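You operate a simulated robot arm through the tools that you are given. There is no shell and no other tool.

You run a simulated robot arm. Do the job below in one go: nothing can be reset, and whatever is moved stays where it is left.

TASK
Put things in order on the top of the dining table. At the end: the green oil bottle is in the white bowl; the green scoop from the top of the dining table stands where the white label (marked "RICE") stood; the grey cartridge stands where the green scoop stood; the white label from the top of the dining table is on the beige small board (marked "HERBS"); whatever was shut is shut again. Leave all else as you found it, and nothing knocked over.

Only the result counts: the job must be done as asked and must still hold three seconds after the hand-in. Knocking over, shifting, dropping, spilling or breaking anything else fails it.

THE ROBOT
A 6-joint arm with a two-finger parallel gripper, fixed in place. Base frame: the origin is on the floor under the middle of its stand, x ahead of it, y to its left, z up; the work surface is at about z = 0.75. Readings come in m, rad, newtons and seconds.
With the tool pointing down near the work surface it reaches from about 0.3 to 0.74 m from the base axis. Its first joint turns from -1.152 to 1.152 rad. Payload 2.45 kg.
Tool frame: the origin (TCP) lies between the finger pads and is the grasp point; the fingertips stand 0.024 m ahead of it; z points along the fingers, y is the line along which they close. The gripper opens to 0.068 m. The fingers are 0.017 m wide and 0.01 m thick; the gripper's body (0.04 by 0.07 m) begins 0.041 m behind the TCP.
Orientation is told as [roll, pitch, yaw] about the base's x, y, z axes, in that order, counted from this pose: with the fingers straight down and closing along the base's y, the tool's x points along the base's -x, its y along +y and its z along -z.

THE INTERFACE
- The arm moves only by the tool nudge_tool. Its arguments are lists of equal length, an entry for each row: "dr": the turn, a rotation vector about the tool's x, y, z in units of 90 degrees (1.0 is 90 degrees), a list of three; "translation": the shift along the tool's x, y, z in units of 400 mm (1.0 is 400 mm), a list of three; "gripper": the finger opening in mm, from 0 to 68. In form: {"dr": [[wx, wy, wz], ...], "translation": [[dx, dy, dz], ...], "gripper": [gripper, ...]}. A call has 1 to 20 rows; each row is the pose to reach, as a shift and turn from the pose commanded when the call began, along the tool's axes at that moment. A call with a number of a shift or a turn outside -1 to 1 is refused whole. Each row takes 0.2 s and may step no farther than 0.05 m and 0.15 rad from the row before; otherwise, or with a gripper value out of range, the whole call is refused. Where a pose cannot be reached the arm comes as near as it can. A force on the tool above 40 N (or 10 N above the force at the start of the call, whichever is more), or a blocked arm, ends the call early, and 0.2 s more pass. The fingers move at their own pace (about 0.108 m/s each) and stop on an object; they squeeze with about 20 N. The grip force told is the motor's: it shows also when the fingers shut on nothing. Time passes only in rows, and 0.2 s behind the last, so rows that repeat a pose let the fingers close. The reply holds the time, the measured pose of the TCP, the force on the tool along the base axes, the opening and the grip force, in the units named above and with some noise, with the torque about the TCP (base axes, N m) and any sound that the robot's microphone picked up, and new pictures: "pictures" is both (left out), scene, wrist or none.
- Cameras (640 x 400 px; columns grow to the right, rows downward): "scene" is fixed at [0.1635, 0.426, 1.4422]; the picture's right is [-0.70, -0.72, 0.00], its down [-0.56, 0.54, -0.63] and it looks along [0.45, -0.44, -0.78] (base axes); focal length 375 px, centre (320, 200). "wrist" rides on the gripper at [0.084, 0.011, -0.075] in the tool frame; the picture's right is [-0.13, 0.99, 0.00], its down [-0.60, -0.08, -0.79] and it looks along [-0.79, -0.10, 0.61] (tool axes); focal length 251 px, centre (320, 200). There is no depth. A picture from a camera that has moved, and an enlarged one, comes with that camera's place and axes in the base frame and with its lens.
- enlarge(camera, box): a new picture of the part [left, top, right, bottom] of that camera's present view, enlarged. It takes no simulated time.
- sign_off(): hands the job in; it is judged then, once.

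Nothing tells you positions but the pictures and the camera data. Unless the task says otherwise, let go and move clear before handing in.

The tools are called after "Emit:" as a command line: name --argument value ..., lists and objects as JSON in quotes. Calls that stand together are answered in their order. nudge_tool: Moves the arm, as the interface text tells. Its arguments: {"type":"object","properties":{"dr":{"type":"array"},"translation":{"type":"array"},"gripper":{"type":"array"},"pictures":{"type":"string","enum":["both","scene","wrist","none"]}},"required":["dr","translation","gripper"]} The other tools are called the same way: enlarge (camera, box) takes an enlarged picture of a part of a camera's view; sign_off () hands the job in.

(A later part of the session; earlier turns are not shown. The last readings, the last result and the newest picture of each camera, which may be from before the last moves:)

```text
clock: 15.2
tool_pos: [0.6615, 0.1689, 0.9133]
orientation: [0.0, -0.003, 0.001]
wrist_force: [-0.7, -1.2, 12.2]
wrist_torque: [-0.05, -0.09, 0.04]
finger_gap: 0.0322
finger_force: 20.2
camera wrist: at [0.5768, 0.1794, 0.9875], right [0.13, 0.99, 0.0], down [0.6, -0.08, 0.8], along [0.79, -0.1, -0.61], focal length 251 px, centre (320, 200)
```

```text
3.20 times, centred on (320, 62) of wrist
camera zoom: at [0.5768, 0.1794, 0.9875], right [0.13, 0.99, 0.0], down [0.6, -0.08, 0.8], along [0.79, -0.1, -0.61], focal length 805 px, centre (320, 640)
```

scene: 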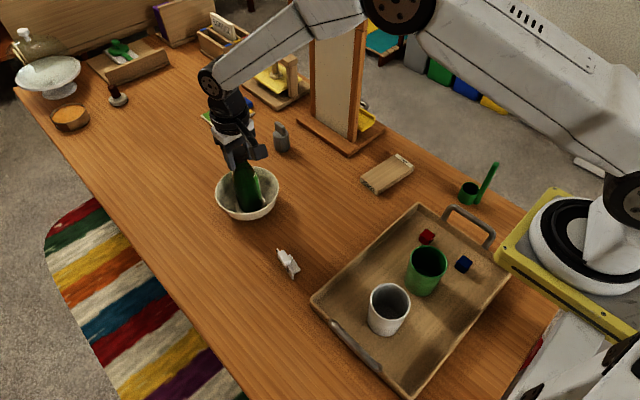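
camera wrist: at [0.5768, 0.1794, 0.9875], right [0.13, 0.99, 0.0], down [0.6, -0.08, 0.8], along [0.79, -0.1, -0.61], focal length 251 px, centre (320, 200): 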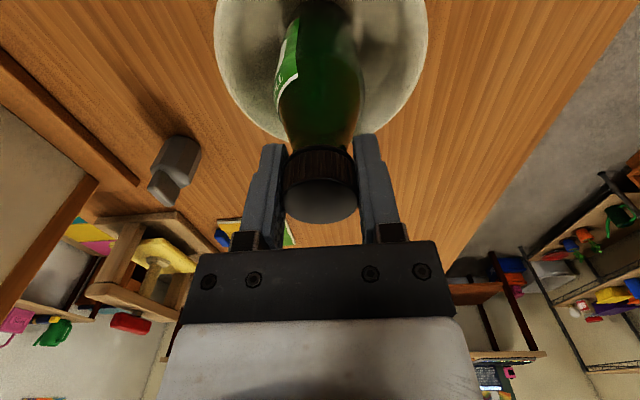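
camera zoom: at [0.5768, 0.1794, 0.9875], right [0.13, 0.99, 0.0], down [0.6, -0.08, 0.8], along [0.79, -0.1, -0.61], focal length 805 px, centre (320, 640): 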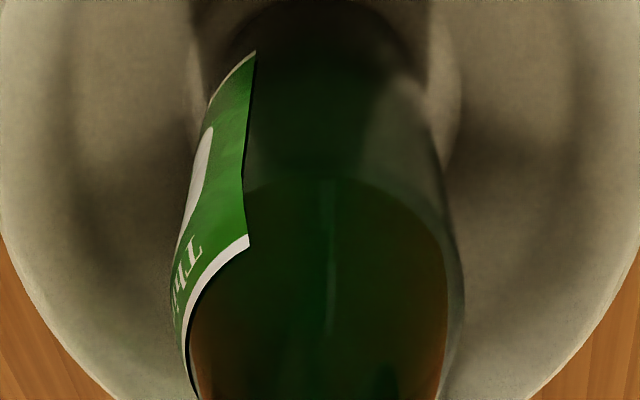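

Emit:
nudge_tool --dr '[[0, 0, 0], [0, 0, 0]]' --translation '[[0, 0, -0.002], [0, 0, -0.002]]' --gripper '[20, 20]' --pictures "none"

```text
clock: 15.8
tool_pos: [0.6618, 0.1682, 0.9133]
orientation: [-0.001, -0.003, 0.001]
wrist_force: [3.4, -0.9, 5.9]
wrist_torque: [-0.04, -0.57, -0.01]
finger_gap: 0.0322
finger_force: 19.6
```

Emit:
nudge_tool --dr '[[0, 0, 0], [0, 0, 0]]' --translation '[[0, 0, -0.0015], [0, 0, -0.0015]]' --gripper '[20, 20]' --pictures "none"

```text
clock: 16.4
tool_pos: [0.6598, 0.1695, 0.9125]
orientation: [0.002, 0.001, 0.002]
wrist_force: [1.0, 0.1, 0.4]
wrist_torque: [0.09, -0.34, 0.01]
finger_gap: 0.0322
finger_force: 20.0
```

The bottle's weight now rests on the bowl with almost no load on the tool. I'll open the fingers and check that it stands.

Emit:
nudge_tool --dr '[[0, 0, 0], [0, 0, 0], [0, 0, 0], [0, 0, 0]]' --translation '[[0, 0, 0], [0, 0, 0], [0, 0, 0], [0, 0, 0]]' --gripper '[36, 45, 60, 68]'

Emit:
enlarge --camera "scene" --box '[205, 140, 295, 230]'

Emit:
enlarge --camera "wrist" --box '[180, 90, 460, 265]'

```text
clock: 17.4
tool_pos: [0.6605, 0.1692, 0.9141]
orientation: [0.0, 0.001, 0.0]
wrist_force: [-0.2, -0.8, 0.0]
wrist_torque: [0.01, 0.0, 0.03]
finger_gap: 0.068
finger_force: 0.2
camera wrist: at [0.5762, 0.1792, 0.9885], right [0.13, 0.99, 0.0], down [0.6, -0.08, 0.79], along [0.79, -0.1, -0.61], focal length 251 px, centre (320, 200)
```

scene: 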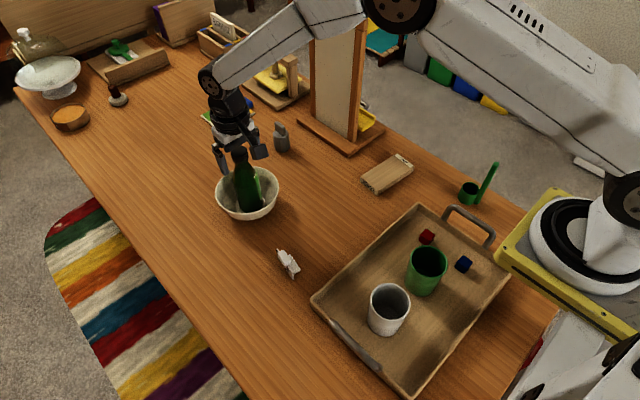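
wrist: 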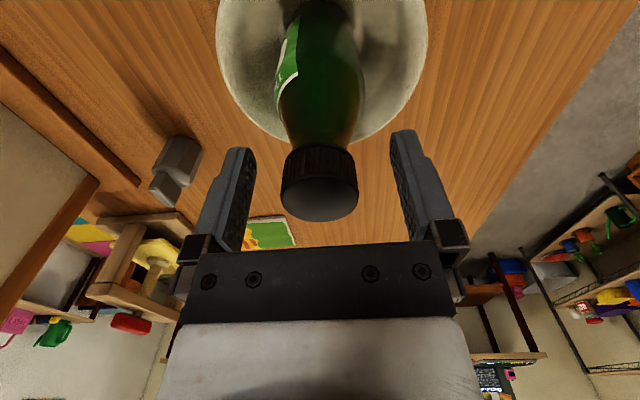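

```text
4.44 times, centred on (250, 185) of scene
camera zoom: at [0.1635, 0.426, 1.4422], right [-0.7, -0.72, 0.0], down [-0.56, 0.54, -0.63], along [0.45, -0.44, -0.78], focal length 1666 px, centre (631, 267)
```

zoom: 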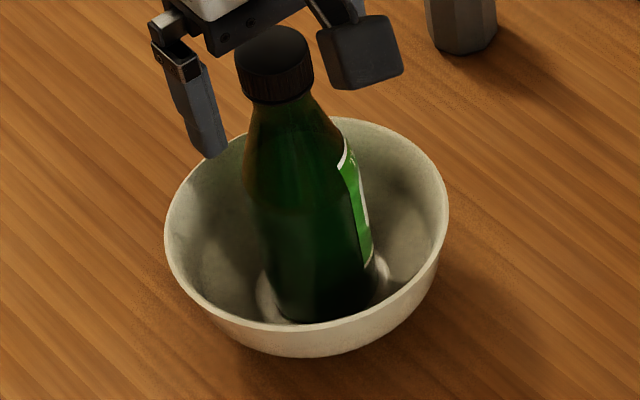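

```text
2.29 times, centred on (320, 178) of wrist
camera zoom: at [0.5762, 0.1792, 0.9885], right [0.13, 0.99, 0.0], down [0.6, -0.08, 0.79], along [0.79, -0.1, -0.61], focal length 575 px, centre (320, 251)
```

zoom: 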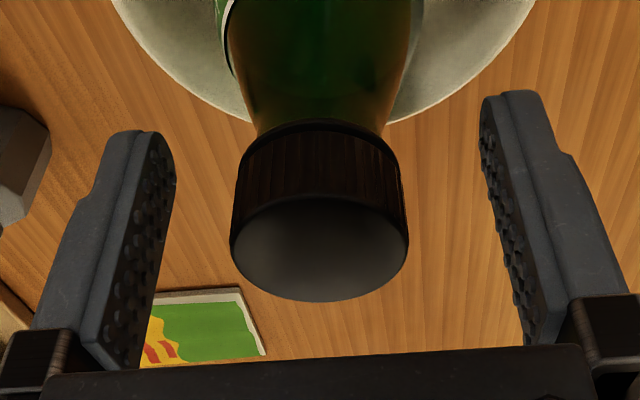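

The bottle stands upright in the bowl on its own. Next I'll rise and move over the label, turning to match its yaw of about -12°.

Emit:
nudge_tool --dr '[[0, 0, 0], [0, 0, 0], [0, 0, 0], [0, 0, 0.035], [0, 0, 0.07], [0, 0, 0.1], [0, 0, 0.133], [0, 0, 0.133], [0, 0, 0.133], [0, 0, 0.133]]' --translation '[[0, 0, -0.1], [0, 0, -0.2], [0, 0, -0.25], [0.1, 0.027, -0.25], [0.2, 0.054, -0.25], [0.3, 0.08, -0.25], [0.4, 0.107, -0.25], [0.444, 0.119, -0.2], [0.444, 0.119, -0.1], [0.444, 0.119, -0.1]]' --gripper '[68, 68, 68, 68, 68, 68, 68, 68, 68, 68]'

Emit:
enlarge --camera "wrist" --box '[240, 20, 400, 120]'

Emit:
enlarge --camera "scene" --box '[205, 140, 295, 230]'

```text
clock: 19.6
tool_pos: [0.4833, 0.2149, 0.9527]
orientation: [-0.001, 0.0, -0.21]
wrist_force: [-0.9, -0.1, 0.6]
wrist_torque: [0.0, -0.02, -0.02]
finger_gap: 0.068
finger_force: 0.1
camera wrist: at [0.4021, 0.2423, 1.0277], right [0.33, 0.94, 0.0], down [0.57, -0.2, 0.79], along [0.75, -0.26, -0.61], focal length 251 px, centre (320, 200)
```

scene: 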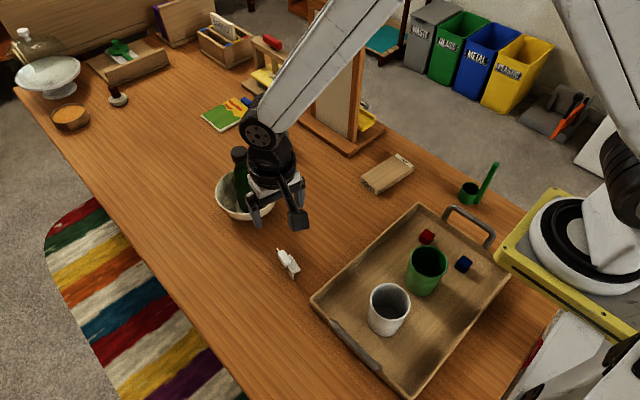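
wrist: 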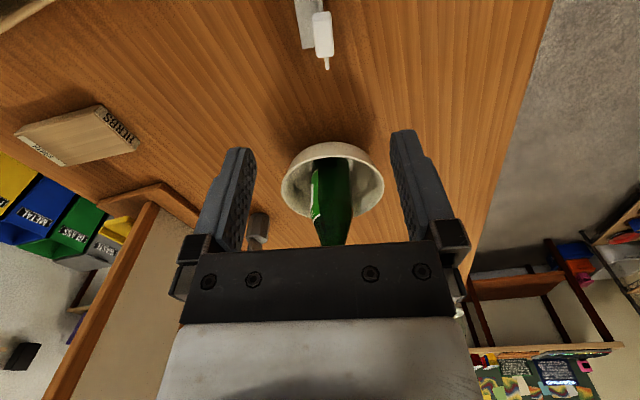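

```text
4.00 times, centred on (320, 70) of wrist
camera zoom: at [0.4021, 0.2423, 1.0277], right [0.33, 0.94, 0.0], down [0.57, -0.2, 0.79], along [0.75, -0.26, -0.61], focal length 1006 px, centre (320, 720)
```

zoom: 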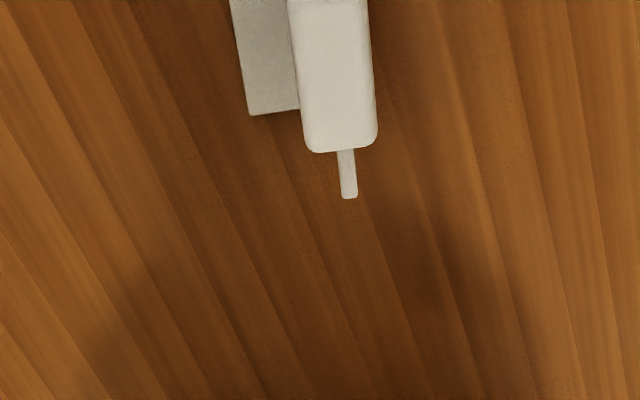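

```text
4.44 times, centred on (250, 185) of scene
camera zoom: at [0.1635, 0.426, 1.4422], right [-0.7, -0.72, 0.0], down [-0.56, 0.54, -0.63], along [0.45, -0.44, -0.78], focal length 1666 px, centre (631, 267)
```

zoom: 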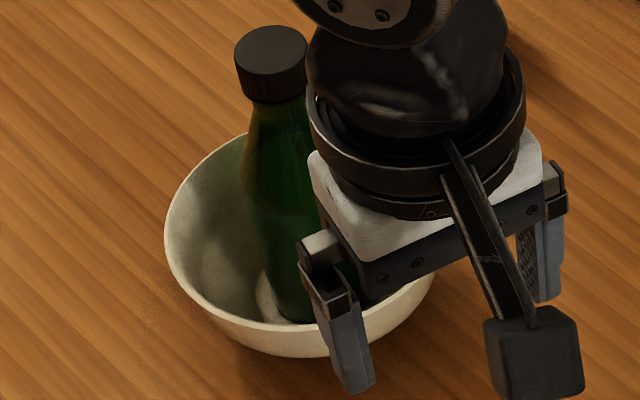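

The label lines up with the tool's yaw and sits only 3 mm off in y. I'll correct that and descend.

Emit:
nudge_tool --dr '[[0, 0, 0], [0, 0, 0], [0, 0, 0], [0, 0, 0], [0, 0, 0], [0, 0, 0]]' --translation '[[0.002, 0.007, 0.08], [0.002, 0.007, 0.16], [0.002, 0.007, 0.24], [0.002, 0.007, 0.32], [0.002, 0.007, 0.37], [0.002, 0.007, 0.398]]' --gripper '[68, 68, 68, 68, 68, 68]'

Emit:
enlarge --camera "wrist" --box '[180, 90, 460, 265]'

Emit:
enlarge --camera "scene" --box '[240, 210, 340, 290]'

```text
clock: 21.0
tool_pos: [0.4833, 0.22, 0.7946]
orientation: [0.001, -0.001, -0.21]
wrist_force: [-1.1, 0.0, -0.6]
wrist_torque: [0.02, 0.0, 0.04]
finger_gap: 0.0679
finger_force: 0.0
camera wrist: at [0.4025, 0.2472, 0.8695], right [0.33, 0.94, 0.0], down [0.57, -0.2, 0.79], along [0.75, -0.26, -0.61], focal length 251 px, centre (320, 200)
```

scene: 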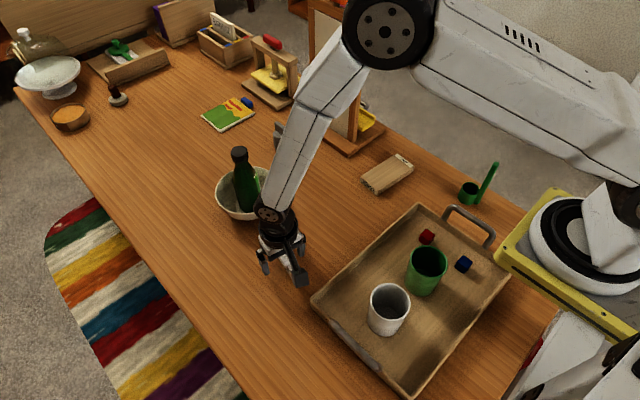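
wrist: 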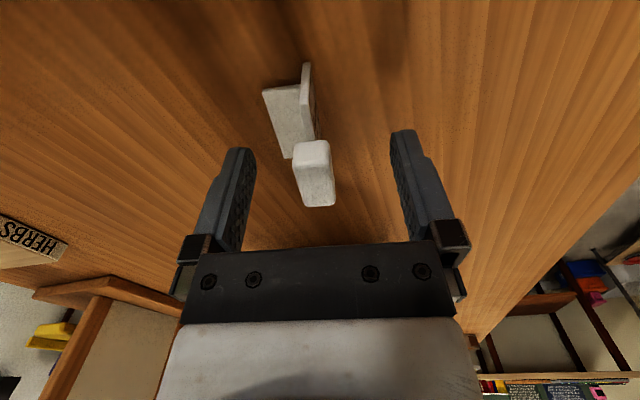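

```text
2.29 times, centred on (320, 178) of wrist
camera zoom: at [0.4025, 0.2472, 0.8695], right [0.33, 0.94, 0.0], down [0.57, -0.2, 0.79], along [0.75, -0.26, -0.61], focal length 575 px, centre (320, 251)
```

zoom: 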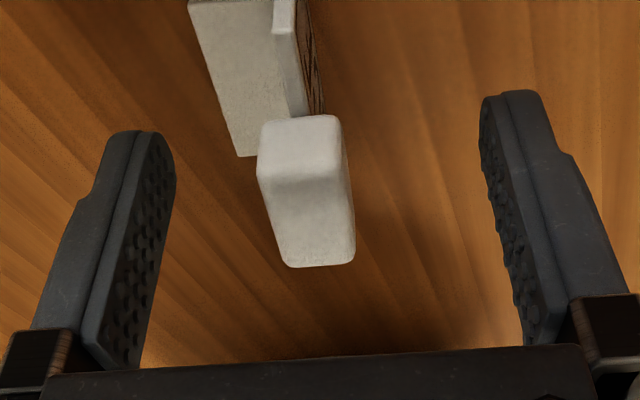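

```text
5.00 times, centred on (290, 250) of scene
camera zoom: at [0.1635, 0.426, 1.4422], right [-0.7, -0.72, 0.0], down [-0.56, 0.54, -0.63], along [0.45, -0.44, -0.78], focal length 1875 px, centre (470, -50)
```

zoom: 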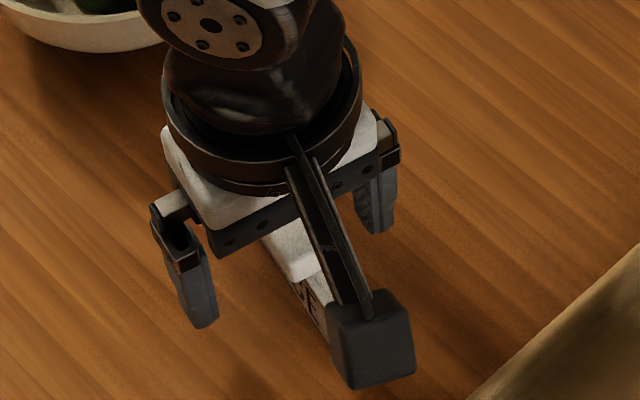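

The knob sits between the fingers. I'll make a small correction, then close on it.

Emit:
nudge_tool --dr '[[0, 0, 0], [0, 0, 0], [0, 0, 0], [0, 0, 0], [0, 0, 0], [0, 0, 0]]' --translation '[[0.004, -0.004, 0.0075], [0.004, -0.004, 0.0075], [0.004, -0.004, 0.0075], [0.004, -0.004, 0.0075], [0.004, -0.004, 0.0075], [0.004, -0.004, 0.0075]]' --gripper '[68, 50, 30, 15, 5, 5]'

Emit:
enlarge --camera "wrist" --box '[180, 30, 460, 205]'

```text
clock: 22.4
tool_pos: [0.4804, 0.2179, 0.7925]
orientation: [0.0, -0.003, -0.209]
wrist_force: [0.8, -1.1, 0.0]
wrist_torque: [0.0, -0.01, 0.0]
finger_gap: 0.0151
finger_force: 20.1
camera wrist: at [0.4005, 0.2459, 0.8667], right [0.33, 0.94, 0.0], down [0.57, -0.2, 0.79], along [0.75, -0.26, -0.61], focal length 251 px, centre (320, 200)
```

scene: 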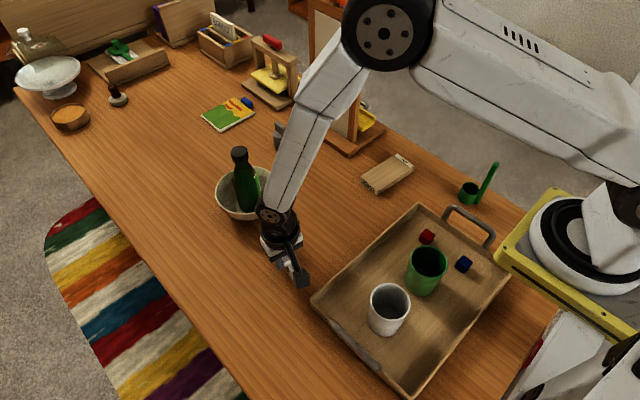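
wrist: 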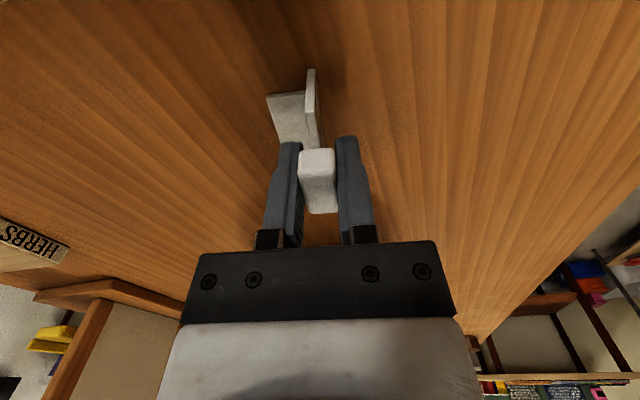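

```text
2.29 times, centred on (320, 118) of wrist
camera zoom: at [0.4005, 0.2459, 0.8667], right [0.33, 0.94, 0.0], down [0.57, -0.2, 0.79], along [0.75, -0.26, -0.61], focal length 575 px, centre (320, 389)
```

zoom: 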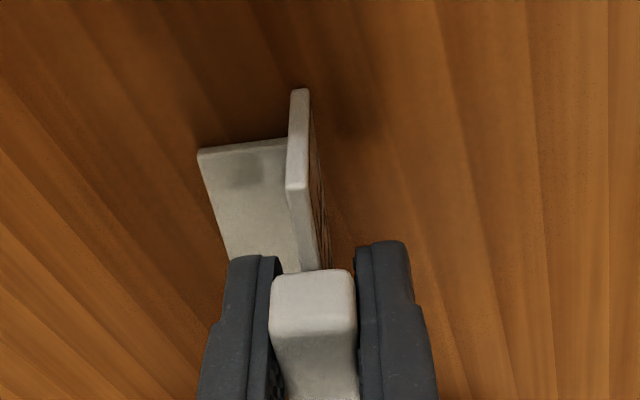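

The label is gripped at 15 mm. I'll lift it straight up and check that it stays level.

Emit:
nudge_tool --dr '[[0, 0, 0], [0, 0, 0], [0, 0, 0], [0, 0, 0], [0, 0, 0]]' --translation '[[0, 0, -0.05], [0, 0, -0.15], [0, 0, -0.25], [0, 0, -0.34], [0, 0, -0.375]]' --gripper '[5, 5, 5, 5, 5]'

Emit:
enlarge --camera "scene" --box '[230, 170, 330, 290]'

```text
clock: 23.6
tool_pos: [0.4805, 0.2177, 0.945]
orientation: [0.0, 0.0, -0.211]
wrist_force: [-0.3, 0.6, -0.1]
wrist_torque: [0.0, -0.01, -0.01]
finger_gap: 0.0148
finger_force: 20.1
camera wrist: at [0.3999, 0.2451, 1.0185], right [0.33, 0.94, 0.0], down [0.58, -0.2, 0.79], along [0.75, -0.26, -0.61], focal length 251 px, centre (320, 200)
```

scene: 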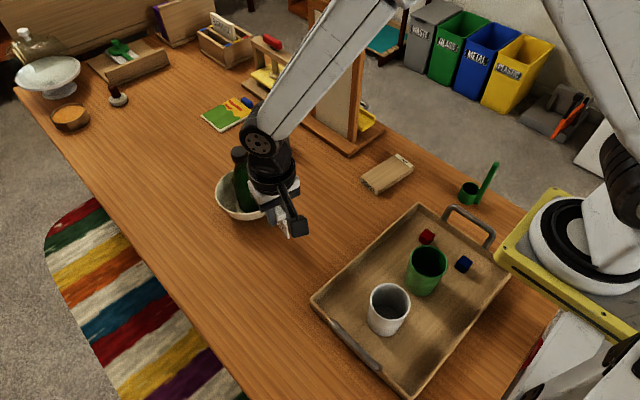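
wrist: 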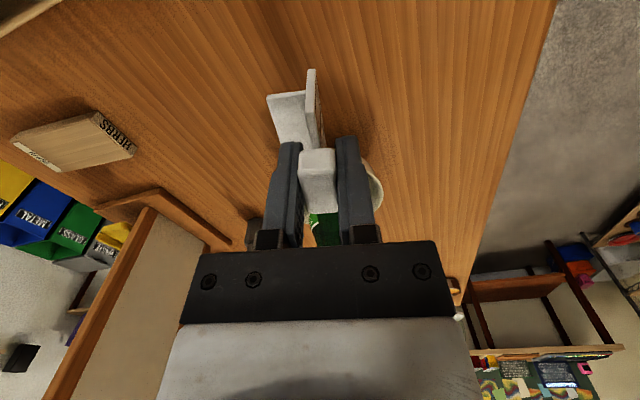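

```text
3.33 times, centred on (280, 230) of scene
camera zoom: at [0.1635, 0.426, 1.4422], right [-0.7, -0.72, 0.0], down [-0.56, 0.54, -0.63], along [0.45, -0.44, -0.78], focal length 1250 px, centre (453, 100)
```

zoom: 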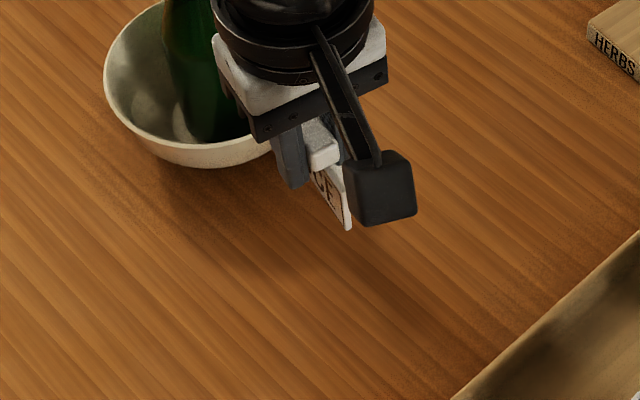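

The label is held level. I'll carry it over the HERBS board and turn it so its length runs along the board.

Emit:
nudge_tool --dr '[[0, 0, 0.0918], [0, 0, 0.1836], [0, 0, 0.2754], [0, 0, 0.3672], [0, 0, 0.459], [0, 0, 0.5508], [0, 0, 0.6426], [0, 0, 0.7344], [0, 0, 0.8262], [0, 0, 0.918], [0, 0, 0.918]]' --translation '[[-0.0254, -0.0839, 0], [-0.0509, -0.1678, 0], [-0.0763, -0.2518, 0], [-0.1017, -0.3357, 0], [-0.1272, -0.4196, 0], [-0.1526, -0.5035, 0], [-0.178, -0.5874, 0], [-0.2034, -0.6714, 0], [-0.2289, -0.7553, 0], [-0.2543, -0.8392, 0], [-0.2543, -0.8392, 0]]' --gripper '[5, 5, 5, 5, 5, 5, 5, 5, 5, 5, 5]'

Emit:
enlarge --camera "wrist" --box '[200, 0, 440, 150]'

Emit:
enlarge --camera "scene" --box '[330, 70, 460, 210]'

```text
clock: 26.0
tool_pos: [0.5115, -0.1315, 0.9404]
orientation: [0.0, 0.0, -1.653]
wrist_force: [-0.2, 0.0, 0.6]
wrist_torque: [0.01, 0.06, -0.02]
finger_gap: 0.015
finger_force: 19.6
camera wrist: at [0.5293, -0.0491, 1.0144], right [0.98, -0.21, 0.0], down [-0.13, -0.6, 0.79], along [-0.17, -0.78, -0.61], focal length 251 px, centre (320, 200)
```

scene: 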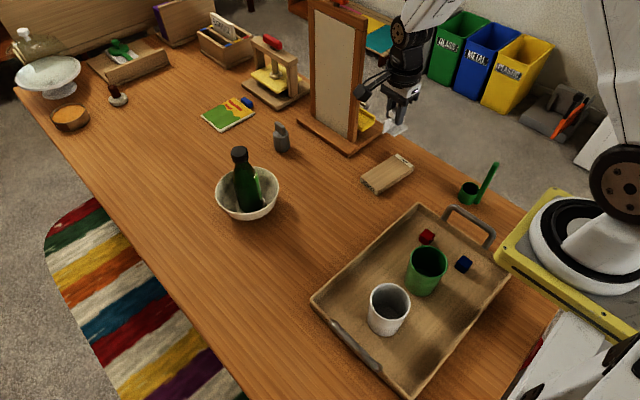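
wrist: 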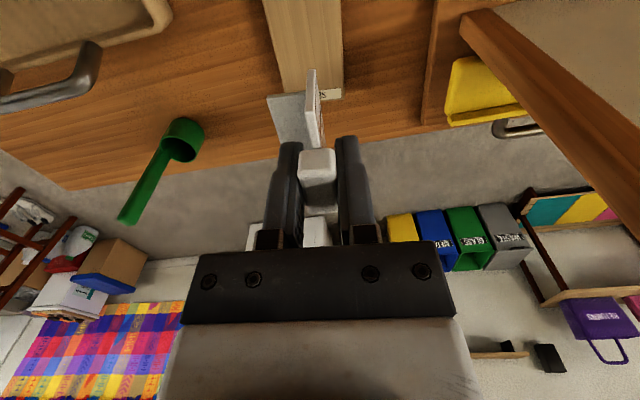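

```text
2.67 times, centred on (320, 75) of wrist
camera zoom: at [0.5293, -0.0491, 1.0144], right [0.98, -0.21, 0.0], down [-0.13, -0.6, 0.79], along [-0.17, -0.78, -0.61], focal length 670 px, centre (320, 533)
```

zoom: 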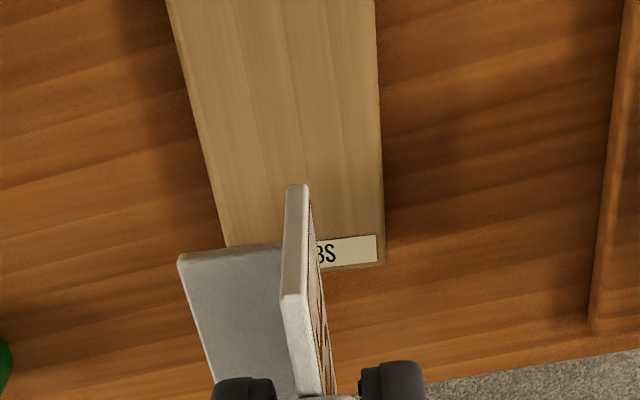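

```text
2.86 times, centred on (395, 140) of scene
camera zoom: at [0.1636, 0.426, 1.4422], right [-0.7, -0.72, 0.0], down [-0.56, 0.54, -0.63], along [0.45, -0.44, -0.78], focal length 1071 px, centre (106, 371)
```

zoom: 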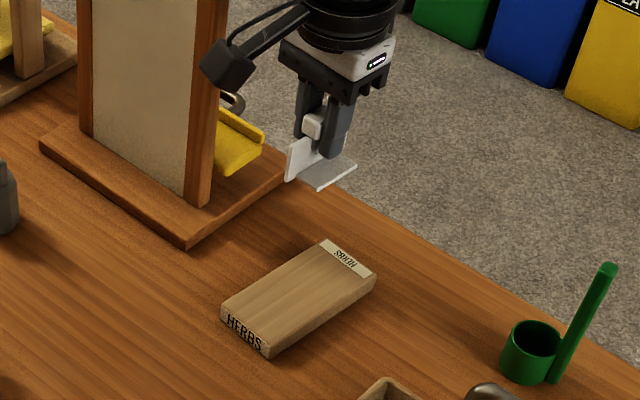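

The label is above the board and in line with it. I'll lower to just above the board's top and look again.

Emit:
nudge_tool --dr '[[0, 0, 0], [0, 0, 0], [0, 0, 0], [0, 0, 0], [0, 0, 0]]' --translation '[[0, -0.003, 0.08], [0, -0.005, 0.16], [0, -0.005, 0.23], [0, -0.005, 0.295], [0, -0.005, 0.295]]' --gripper '[5, 5, 5, 5, 5]'

Emit:
enlarge --camera "wrist" --box '[200, 30, 440, 180]'

Emit:
enlarge --camera "scene" --box '[340, 120, 440, 210]'

```text
clock: 27.2
tool_pos: [0.5085, -0.1303, 0.8242]
orientation: [-0.001, 0.0, -1.651]
wrist_force: [-0.6, 0.7, 0.4]
wrist_torque: [-0.01, 0.01, -0.01]
finger_gap: 0.0148
finger_force: 20.0
camera wrist: at [0.5259, -0.0488, 0.8977], right [0.98, -0.21, 0.0], down [-0.13, -0.6, 0.79], along [-0.16, -0.78, -0.61], focal length 251 px, centre (320, 200)
```

scene: 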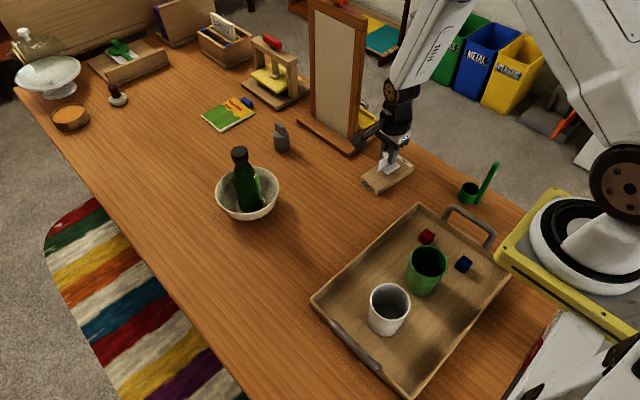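
wrist: 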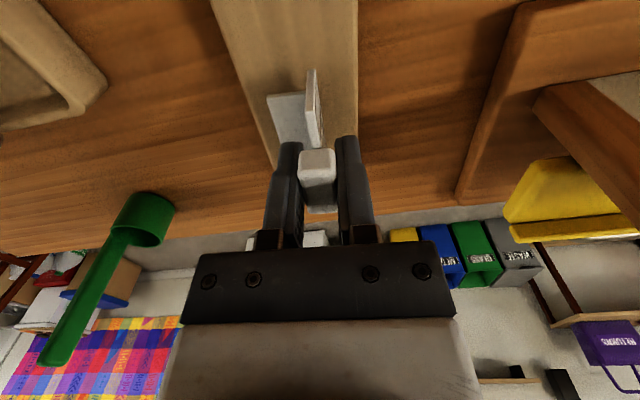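

```text
2.67 times, centred on (320, 105) of wrist
camera zoom: at [0.5259, -0.0488, 0.8977], right [0.98, -0.21, 0.0], down [-0.13, -0.6, 0.79], along [-0.16, -0.78, -0.61], focal length 670 px, centre (320, 453)
```

zoom: 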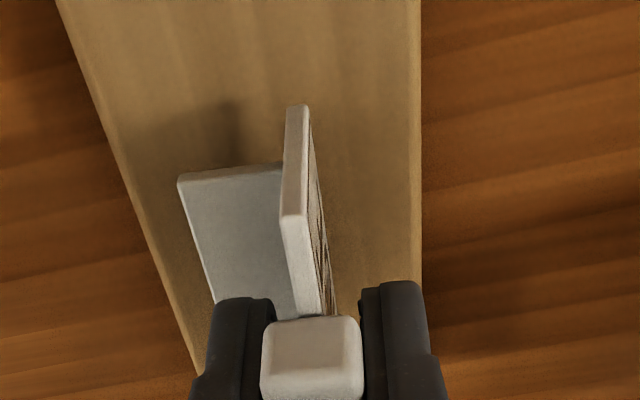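

```text
4.44 times, centred on (390, 165) of scene
camera zoom: at [0.1635, 0.426, 1.4422], right [-0.7, -0.72, 0.0], down [-0.56, 0.54, -0.63], along [0.45, -0.44, -0.78], focal length 1666 px, centre (9, 356)
```

zoom: 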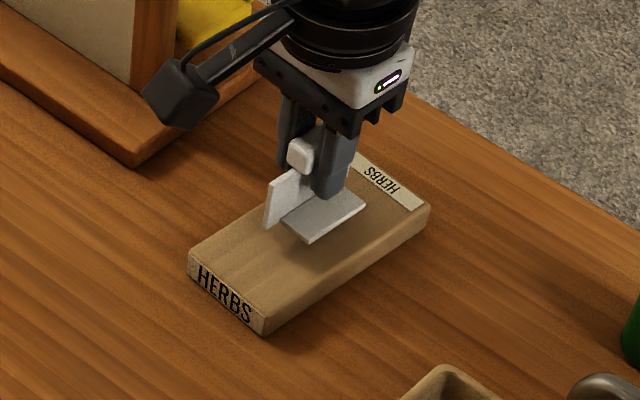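

Emit:
nudge_tool --dr '[[0, 0, 0], [0, 0, 0], [0, 0, 0]]' --translation '[[0, 0, 0.006], [0, 0, 0.012], [0, 0, 0.016]]' --gripper '[5, 5, 5]' --pictures "none"

```text
clock: 28.0
tool_pos: [0.5087, -0.1302, 0.8182]
orientation: [-0.001, 0.001, -1.65]
wrist_force: [0.3, -0.8, -1.0]
wrist_torque: [-0.01, 0.0, -0.02]
finger_gap: 0.015
finger_force: 19.9
```

Emit:
nudge_tool --dr '[[0, 0, 0], [0, 0, 0]]' --translation '[[0, 0, 0.003], [0, 0, 0.006]]' --gripper '[5, 5]' --pictures "none"

```text
clock: 28.6
tool_pos: [0.5093, -0.1328, 0.8139]
orientation: [0.002, 0.0, -1.651]
wrist_force: [-0.3, 0.2, -0.7]
wrist_torque: [0.03, 0.03, -0.03]
finger_gap: 0.0146
finger_force: 20.2
```

Emit:
nudge_tool --dr '[[0, 0, 0], [0, 0, 0]]' --translation '[[0, 0, 0.0025], [0, 0, 0.005]]' --gripper '[5, 5]'

Emit:
enlarge --camera "scene" --box '[340, 120, 440, 210]'

```text
clock: 29.2
tool_pos: [0.5093, -0.1311, 0.8133]
orientation: [0.0, 0.0, -1.651]
wrist_force: [-0.9, 0.2, -0.5]
wrist_torque: [-0.03, 0.01, -0.02]
finger_gap: 0.0149
finger_force: 20.2
camera wrist: at [0.5262, -0.0487, 0.8871], right [0.98, -0.21, 0.0], down [-0.13, -0.6, 0.79], along [-0.17, -0.78, -0.61], focal length 251 px, centre (320, 200)
```

scene: 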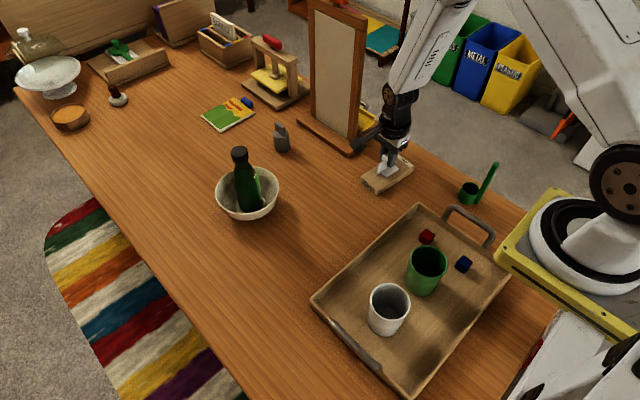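
wrist: 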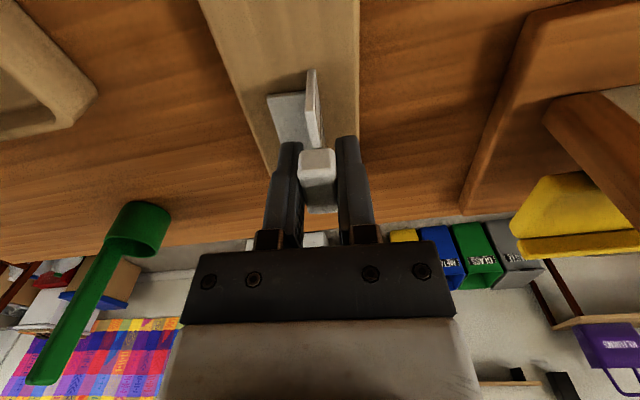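

```text
4.44 times, centred on (390, 165) of scene
camera zoom: at [0.1635, 0.426, 1.4422], right [-0.7, -0.72, 0.0], down [-0.56, 0.54, -0.63], along [0.45, -0.44, -0.78], focal length 1666 px, centre (9, 356)
```

zoom: 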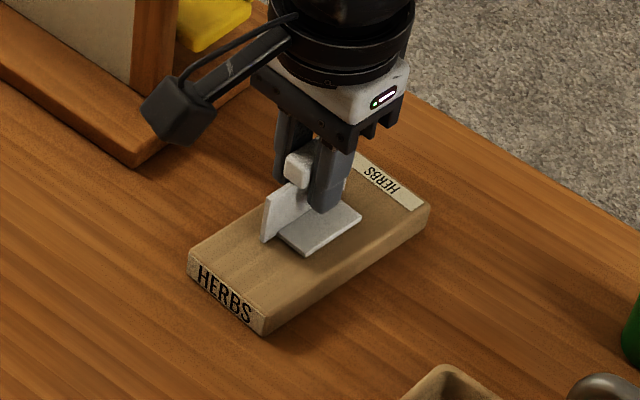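

Emit:
nudge_tool --dr '[[0, 0, 0], [0, 0, 0]]' --translation '[[0, 0, 0.0025], [0, 0, 0.005]]' --gripper '[5, 5]' --pictures "none"

```text
clock: 29.8
tool_pos: [0.5085, -0.1311, 0.8122]
orientation: [0.002, 0.001, -1.651]
wrist_force: [-1.5, 0.9, 10.5]
wrist_torque: [0.02, 0.09, -0.02]
finger_gap: 0.0148
finger_force: 20.1
```

Contact with the board. I'll ease off the pressure and release.

Emit:
nudge_tool --dr '[[0, 0, 0], [0, 0, 0]]' --translation '[[0, 0, -0.002], [0, 0, -0.0025]]' --gripper '[5, 5]' --pictures "none"

```text
clock: 30.4
tool_pos: [0.509, -0.1309, 0.8128]
orientation: [0.002, -0.002, -1.651]
wrist_force: [1.7, -1.3, 4.9]
wrist_torque: [-0.04, -0.04, 0.01]
finger_gap: 0.0151
finger_force: 20.1
```

Emit:
nudge_tool --dr '[[0, 0, 0], [0, 0, 0], [0, 0, 0], [0, 0, 0], [0, 0, 0]]' --translation '[[0, 0, -0.001], [0, 0, -0.001], [0, 0, -0.001], [0, 0, -0.001], [0, 0, -0.001]]' --gripper '[5, 16, 22, 40, 60]'

Emit:
enlarge --camera "scene" --box '[340, 120, 440, 210]'

Emit:
enlarge --camera "wrist" --box '[200, 30, 440, 180]'

```text
clock: 31.6
tool_pos: [0.5088, -0.1313, 0.8133]
orientation: [0.0, -0.002, -1.652]
wrist_force: [0.1, -0.3, 0.9]
wrist_torque: [0.01, -0.03, 0.02]
finger_gap: 0.0601
finger_force: 0.1
camera wrist: at [0.5257, -0.0491, 0.8871], right [0.98, -0.21, 0.0], down [-0.13, -0.6, 0.79], along [-0.17, -0.78, -0.61], focal length 251 px, centre (320, 200)
```

scene: 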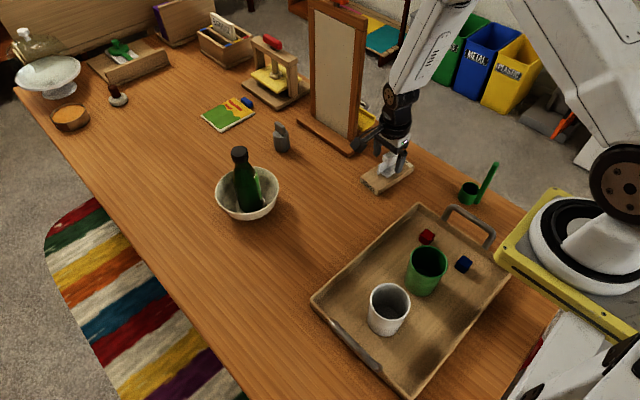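
wrist: 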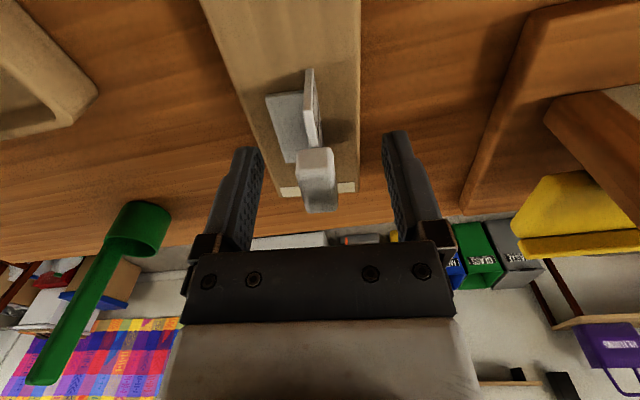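

```text
4.44 times, centred on (390, 165) of scene
camera zoom: at [0.1635, 0.426, 1.4422], right [-0.7, -0.72, 0.0], down [-0.56, 0.54, -0.63], along [0.45, -0.44, -0.78], focal length 1666 px, centre (9, 356)
```

zoom: 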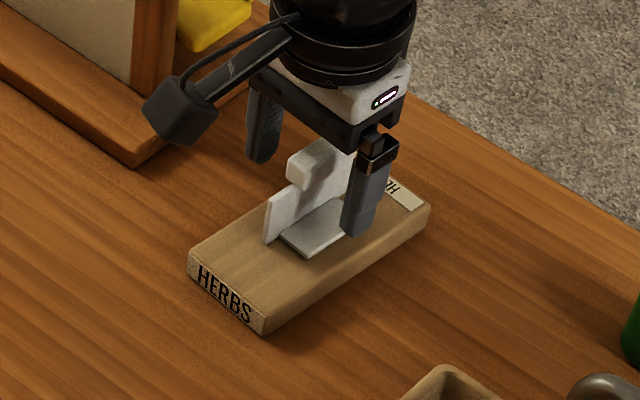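

```text
2.67 times, centred on (320, 105) of wrist
camera zoom: at [0.5257, -0.0491, 0.8871], right [0.98, -0.21, 0.0], down [-0.13, -0.6, 0.79], along [-0.17, -0.78, -0.61], focal length 670 px, centre (320, 453)
```

zoom: 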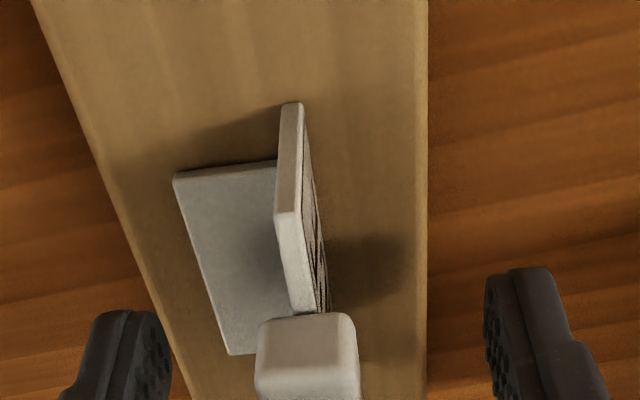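

The label stands on the board, free of the fingers. I'll rise straight up and move to where I can see the scoop properly.

Emit:
nudge_tool --dr '[[0, 0, 0], [0, 0, 0], [0, 0, 0], [0, 0, 0], [0, 0, 0], [0, 0, 0], [0, 0, 0], [0, 0, 0], [0, 0, 0], [0, 0, 0]]' --translation '[[0, 0, -0.05], [0, 0, -0.15], [0, 0, -0.26], [0, 0, -0.37], [0, 0, -0.4675], [0.0233, -0.1078, -0.4675], [0.0467, -0.2157, -0.4675], [0.07, -0.3235, -0.4675], [0.0933, -0.4313, -0.4675], [0.0933, -0.4313, -0.4675]]' --gripper '[60, 60, 60, 60, 60, 60, 60, 60, 60, 60]'

Emit:
enlarge --camera "wrist" --box '[240, 100, 400, 240]'

Emit:
enlarge --camera "scene" --box '[340, 120, 440, 210]'

```text
clock: 33.8
tool_pos: [0.34, -0.0802, 0.9985]
orientation: [0.001, 0.0, -1.65]
wrist_force: [-1.0, -0.1, 0.0]
wrist_torque: [0.04, 0.0, -0.04]
finger_gap: 0.0598
finger_force: 0.1
camera wrist: at [0.3574, 0.0007, 1.0742], right [0.98, -0.21, 0.0], down [-0.13, -0.6, 0.79], along [-0.17, -0.78, -0.61], focal length 251 px, centre (320, 200)
```

scene: 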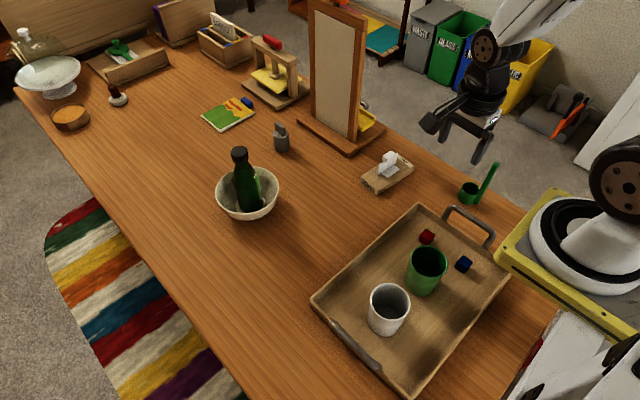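
wrist: 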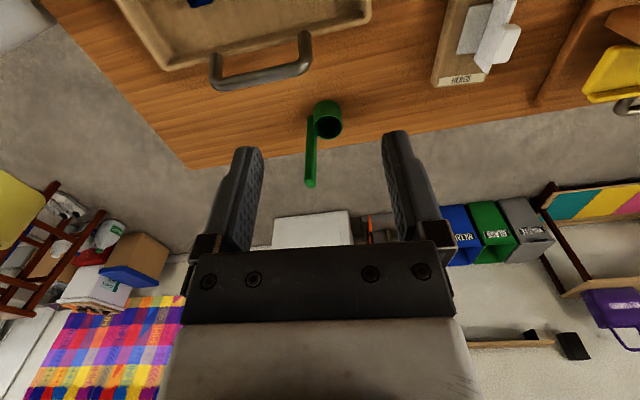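

```text
2.86 times, centred on (320, 170) of wrist
camera zoom: at [0.3574, 0.0007, 1.0742], right [0.98, -0.21, 0.0], down [-0.13, -0.6, 0.79], along [-0.17, -0.78, -0.61], focal length 718 px, centre (320, 286)
```

zoom: 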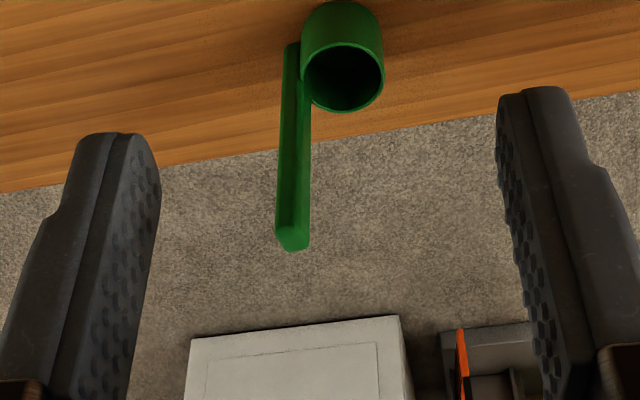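

```text
4.44 times, centred on (390, 165) of scene
camera zoom: at [0.1635, 0.426, 1.4422], right [-0.7, -0.72, 0.0], down [-0.56, 0.54, -0.63], along [0.45, -0.44, -0.78], focal length 1666 px, centre (9, 356)
```

zoom: 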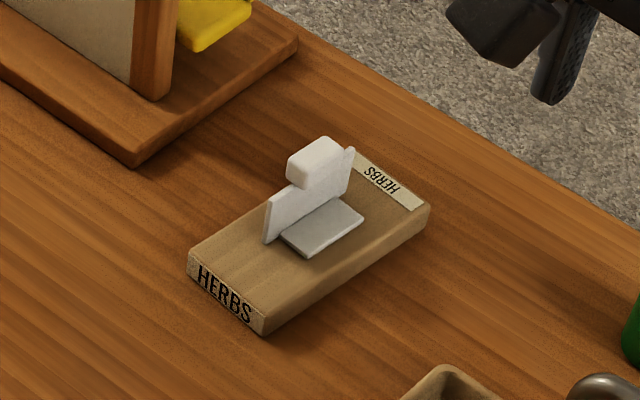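

Emit:
enlarge --camera "wrist" --box '[290, 95, 354, 195]'

Emit:
enlarge --camera "scene" --box '[455, 155, 505, 210]'

```text
4.00 times, centred on (322, 145) of wrist
camera zoom: at [0.3574, 0.0007, 1.0742], right [0.98, -0.21, 0.0], down [-0.13, -0.6, 0.79], along [-0.17, -0.78, -0.61], focal length 1006 px, centre (312, 420)
```

zoom: 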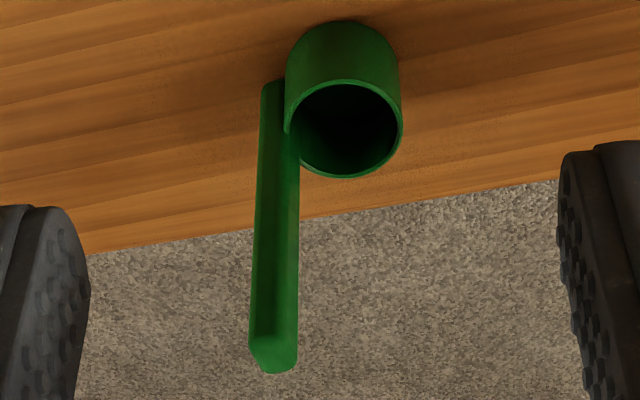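

```text
7.27 times, centred on (480, 182) of scene
camera zoom: at [0.1635, 0.426, 1.4422], right [-0.7, -0.72, 0.0], down [-0.56, 0.54, -0.63], along [0.45, -0.44, -0.78], focal length 2727 px, centre (-844, 327)
```

zoom: 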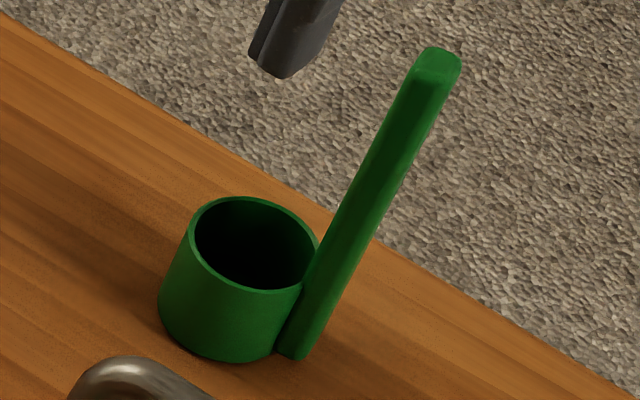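

The scoop's handle top is at about (0.299, -0.213, 0.88), the cup is near (0.323, -0.208), and the scoop is turned about 15°. Next I'll move above the handle with yaw -75°, so the fingers close on its thin side.

Emit:
nudge_tool --dr '[[0, 0, -0.0545], [0, 0, -0.109], [0, 0, -0.1635], [0, 0, -0.218], [0, 0, -0.218]]' --translation '[[-0.085, -0.019, 0.02], [-0.17, -0.038, 0.05], [-0.255, -0.057, 0.085], [-0.3395, -0.076, 0.125], [-0.3395, -0.076, 0.125]]' --gripper '[50, 50, 50, 50, 50]'

Emit:
enlarge --camera "wrist" --box '[240, 40, 400, 180]'

Emit:
enlarge --camera "scene" --box '[430, 100, 560, 220]'

```text
clock: 35.0
tool_pos: [0.2988, -0.2138, 0.951]
orientation: [-0.001, 0.0, -1.306]
wrist_force: [-0.4, -0.8, 0.1]
wrist_torque: [0.01, -0.04, 0.0]
finger_gap: 0.05
finger_force: 0.0
camera wrist: at [0.2869, -0.1299, 1.0251], right [0.99, 0.13, 0.0], down [0.08, -0.6, 0.79], along [0.11, -0.79, -0.61], focal length 251 px, centre (320, 200)
```

scene: 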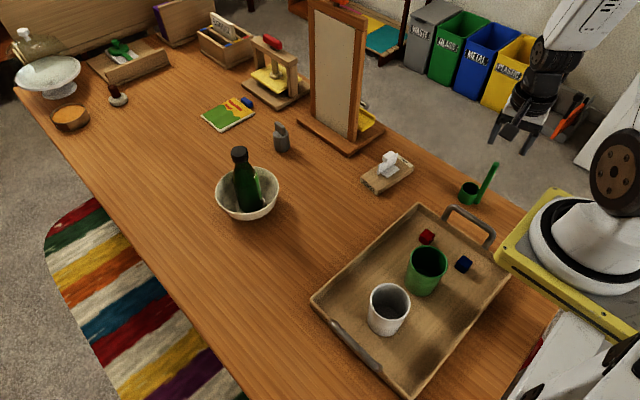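
wrist: 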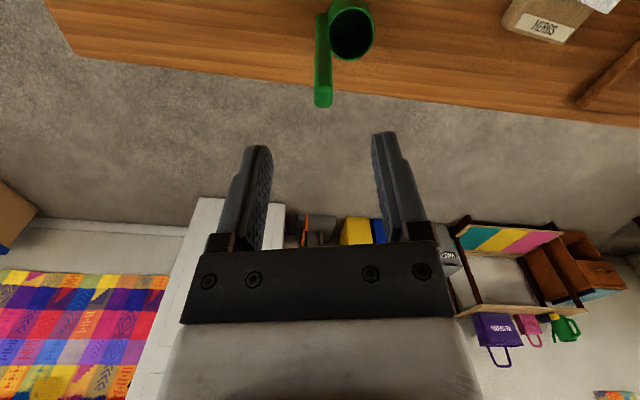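

```text
2.86 times, centred on (320, 110) of wrist
camera zoom: at [0.2869, -0.1299, 1.0251], right [0.99, 0.13, 0.0], down [0.08, -0.6, 0.79], along [0.11, -0.79, -0.61], focal length 718 px, centre (320, 457)
```

zoom: 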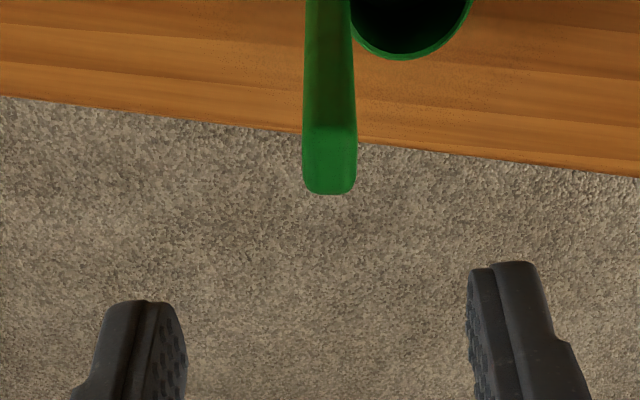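

```text
3.33 times, centred on (495, 160) of scene
camera zoom: at [0.1635, 0.426, 1.4422], right [-0.7, -0.72, 0.0], down [-0.56, 0.54, -0.63], along [0.45, -0.44, -0.78], focal length 1250 px, centre (-263, 333)
```

zoom: 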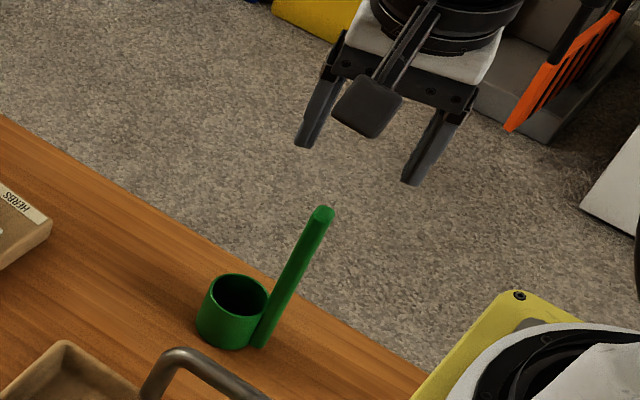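

The handle is centred within about 2 mm. I'll correct that and descend so the fingers straddle it.

Emit:
nudge_tool --dr '[[0, 0, 0], [0, 0, 0], [0, 0, 0], [0, 0, 0], [0, 0, 0]]' --translation '[[0, 0.0055, 0.06], [0, 0.0055, 0.12], [0, 0.0055, 0.18], [0, 0.0055, 0.235], [0, 0.0055, 0.235]]' --gripper '[50, 50, 50, 50, 50]'

Emit:
enlarge --camera "wrist" --box '[180, 60, 460, 235]'

Emit:
enlarge --camera "scene" --box '[430, 100, 560, 220]'

```text
clock: 36.2
tool_pos: [0.3003, -0.2132, 0.8567]
orientation: [-0.001, 0.001, -1.308]
wrist_force: [0.1, -0.1, -0.4]
wrist_torque: [0.01, 0.02, 0.03]
finger_gap: 0.05
finger_force: 0.0
camera wrist: at [0.2891, -0.1296, 0.9302], right [0.99, 0.13, 0.0], down [0.08, -0.6, 0.79], along [0.11, -0.79, -0.61], focal length 251 px, centre (320, 200)
```

scene: 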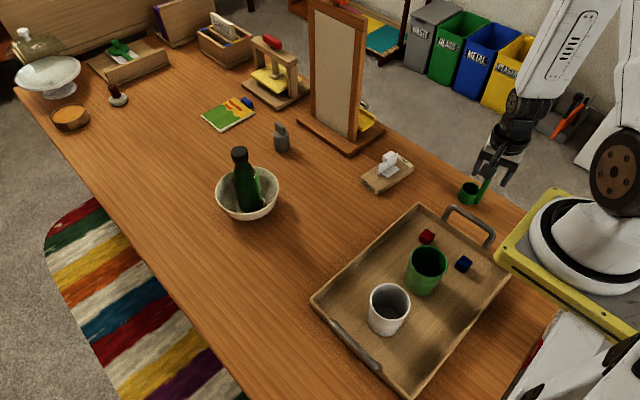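
wrist: 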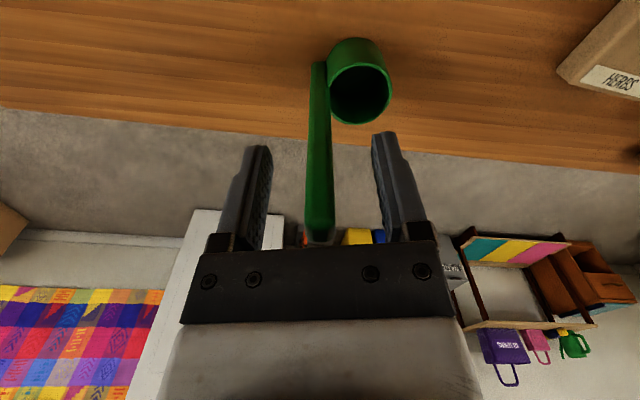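

```text
2.29 times, centred on (320, 148) of wrist
camera zoom: at [0.2891, -0.1296, 0.9302], right [0.99, 0.13, 0.0], down [0.08, -0.6, 0.79], along [0.11, -0.79, -0.61], focal length 575 px, centre (320, 320)
```

zoom: 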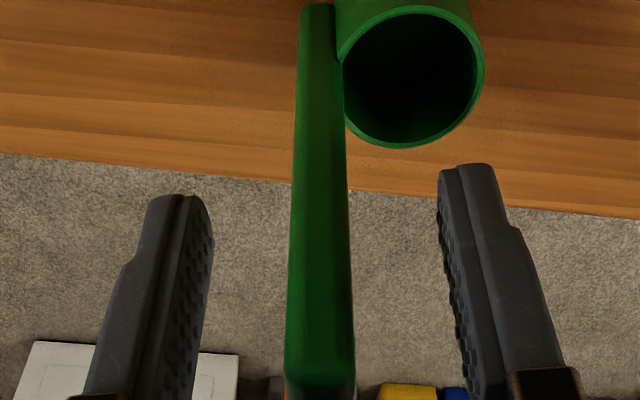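

```text
3.33 times, centred on (495, 160) of scene
camera zoom: at [0.1635, 0.426, 1.4422], right [-0.7, -0.72, 0.0], down [-0.56, 0.54, -0.63], along [0.45, -0.44, -0.78], focal length 1250 px, centre (-263, 333)
```

zoom: 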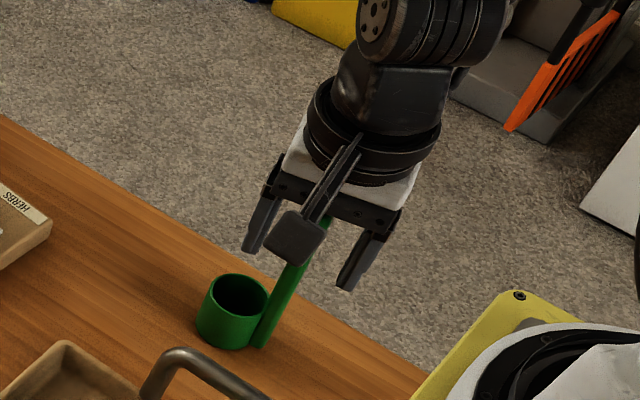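

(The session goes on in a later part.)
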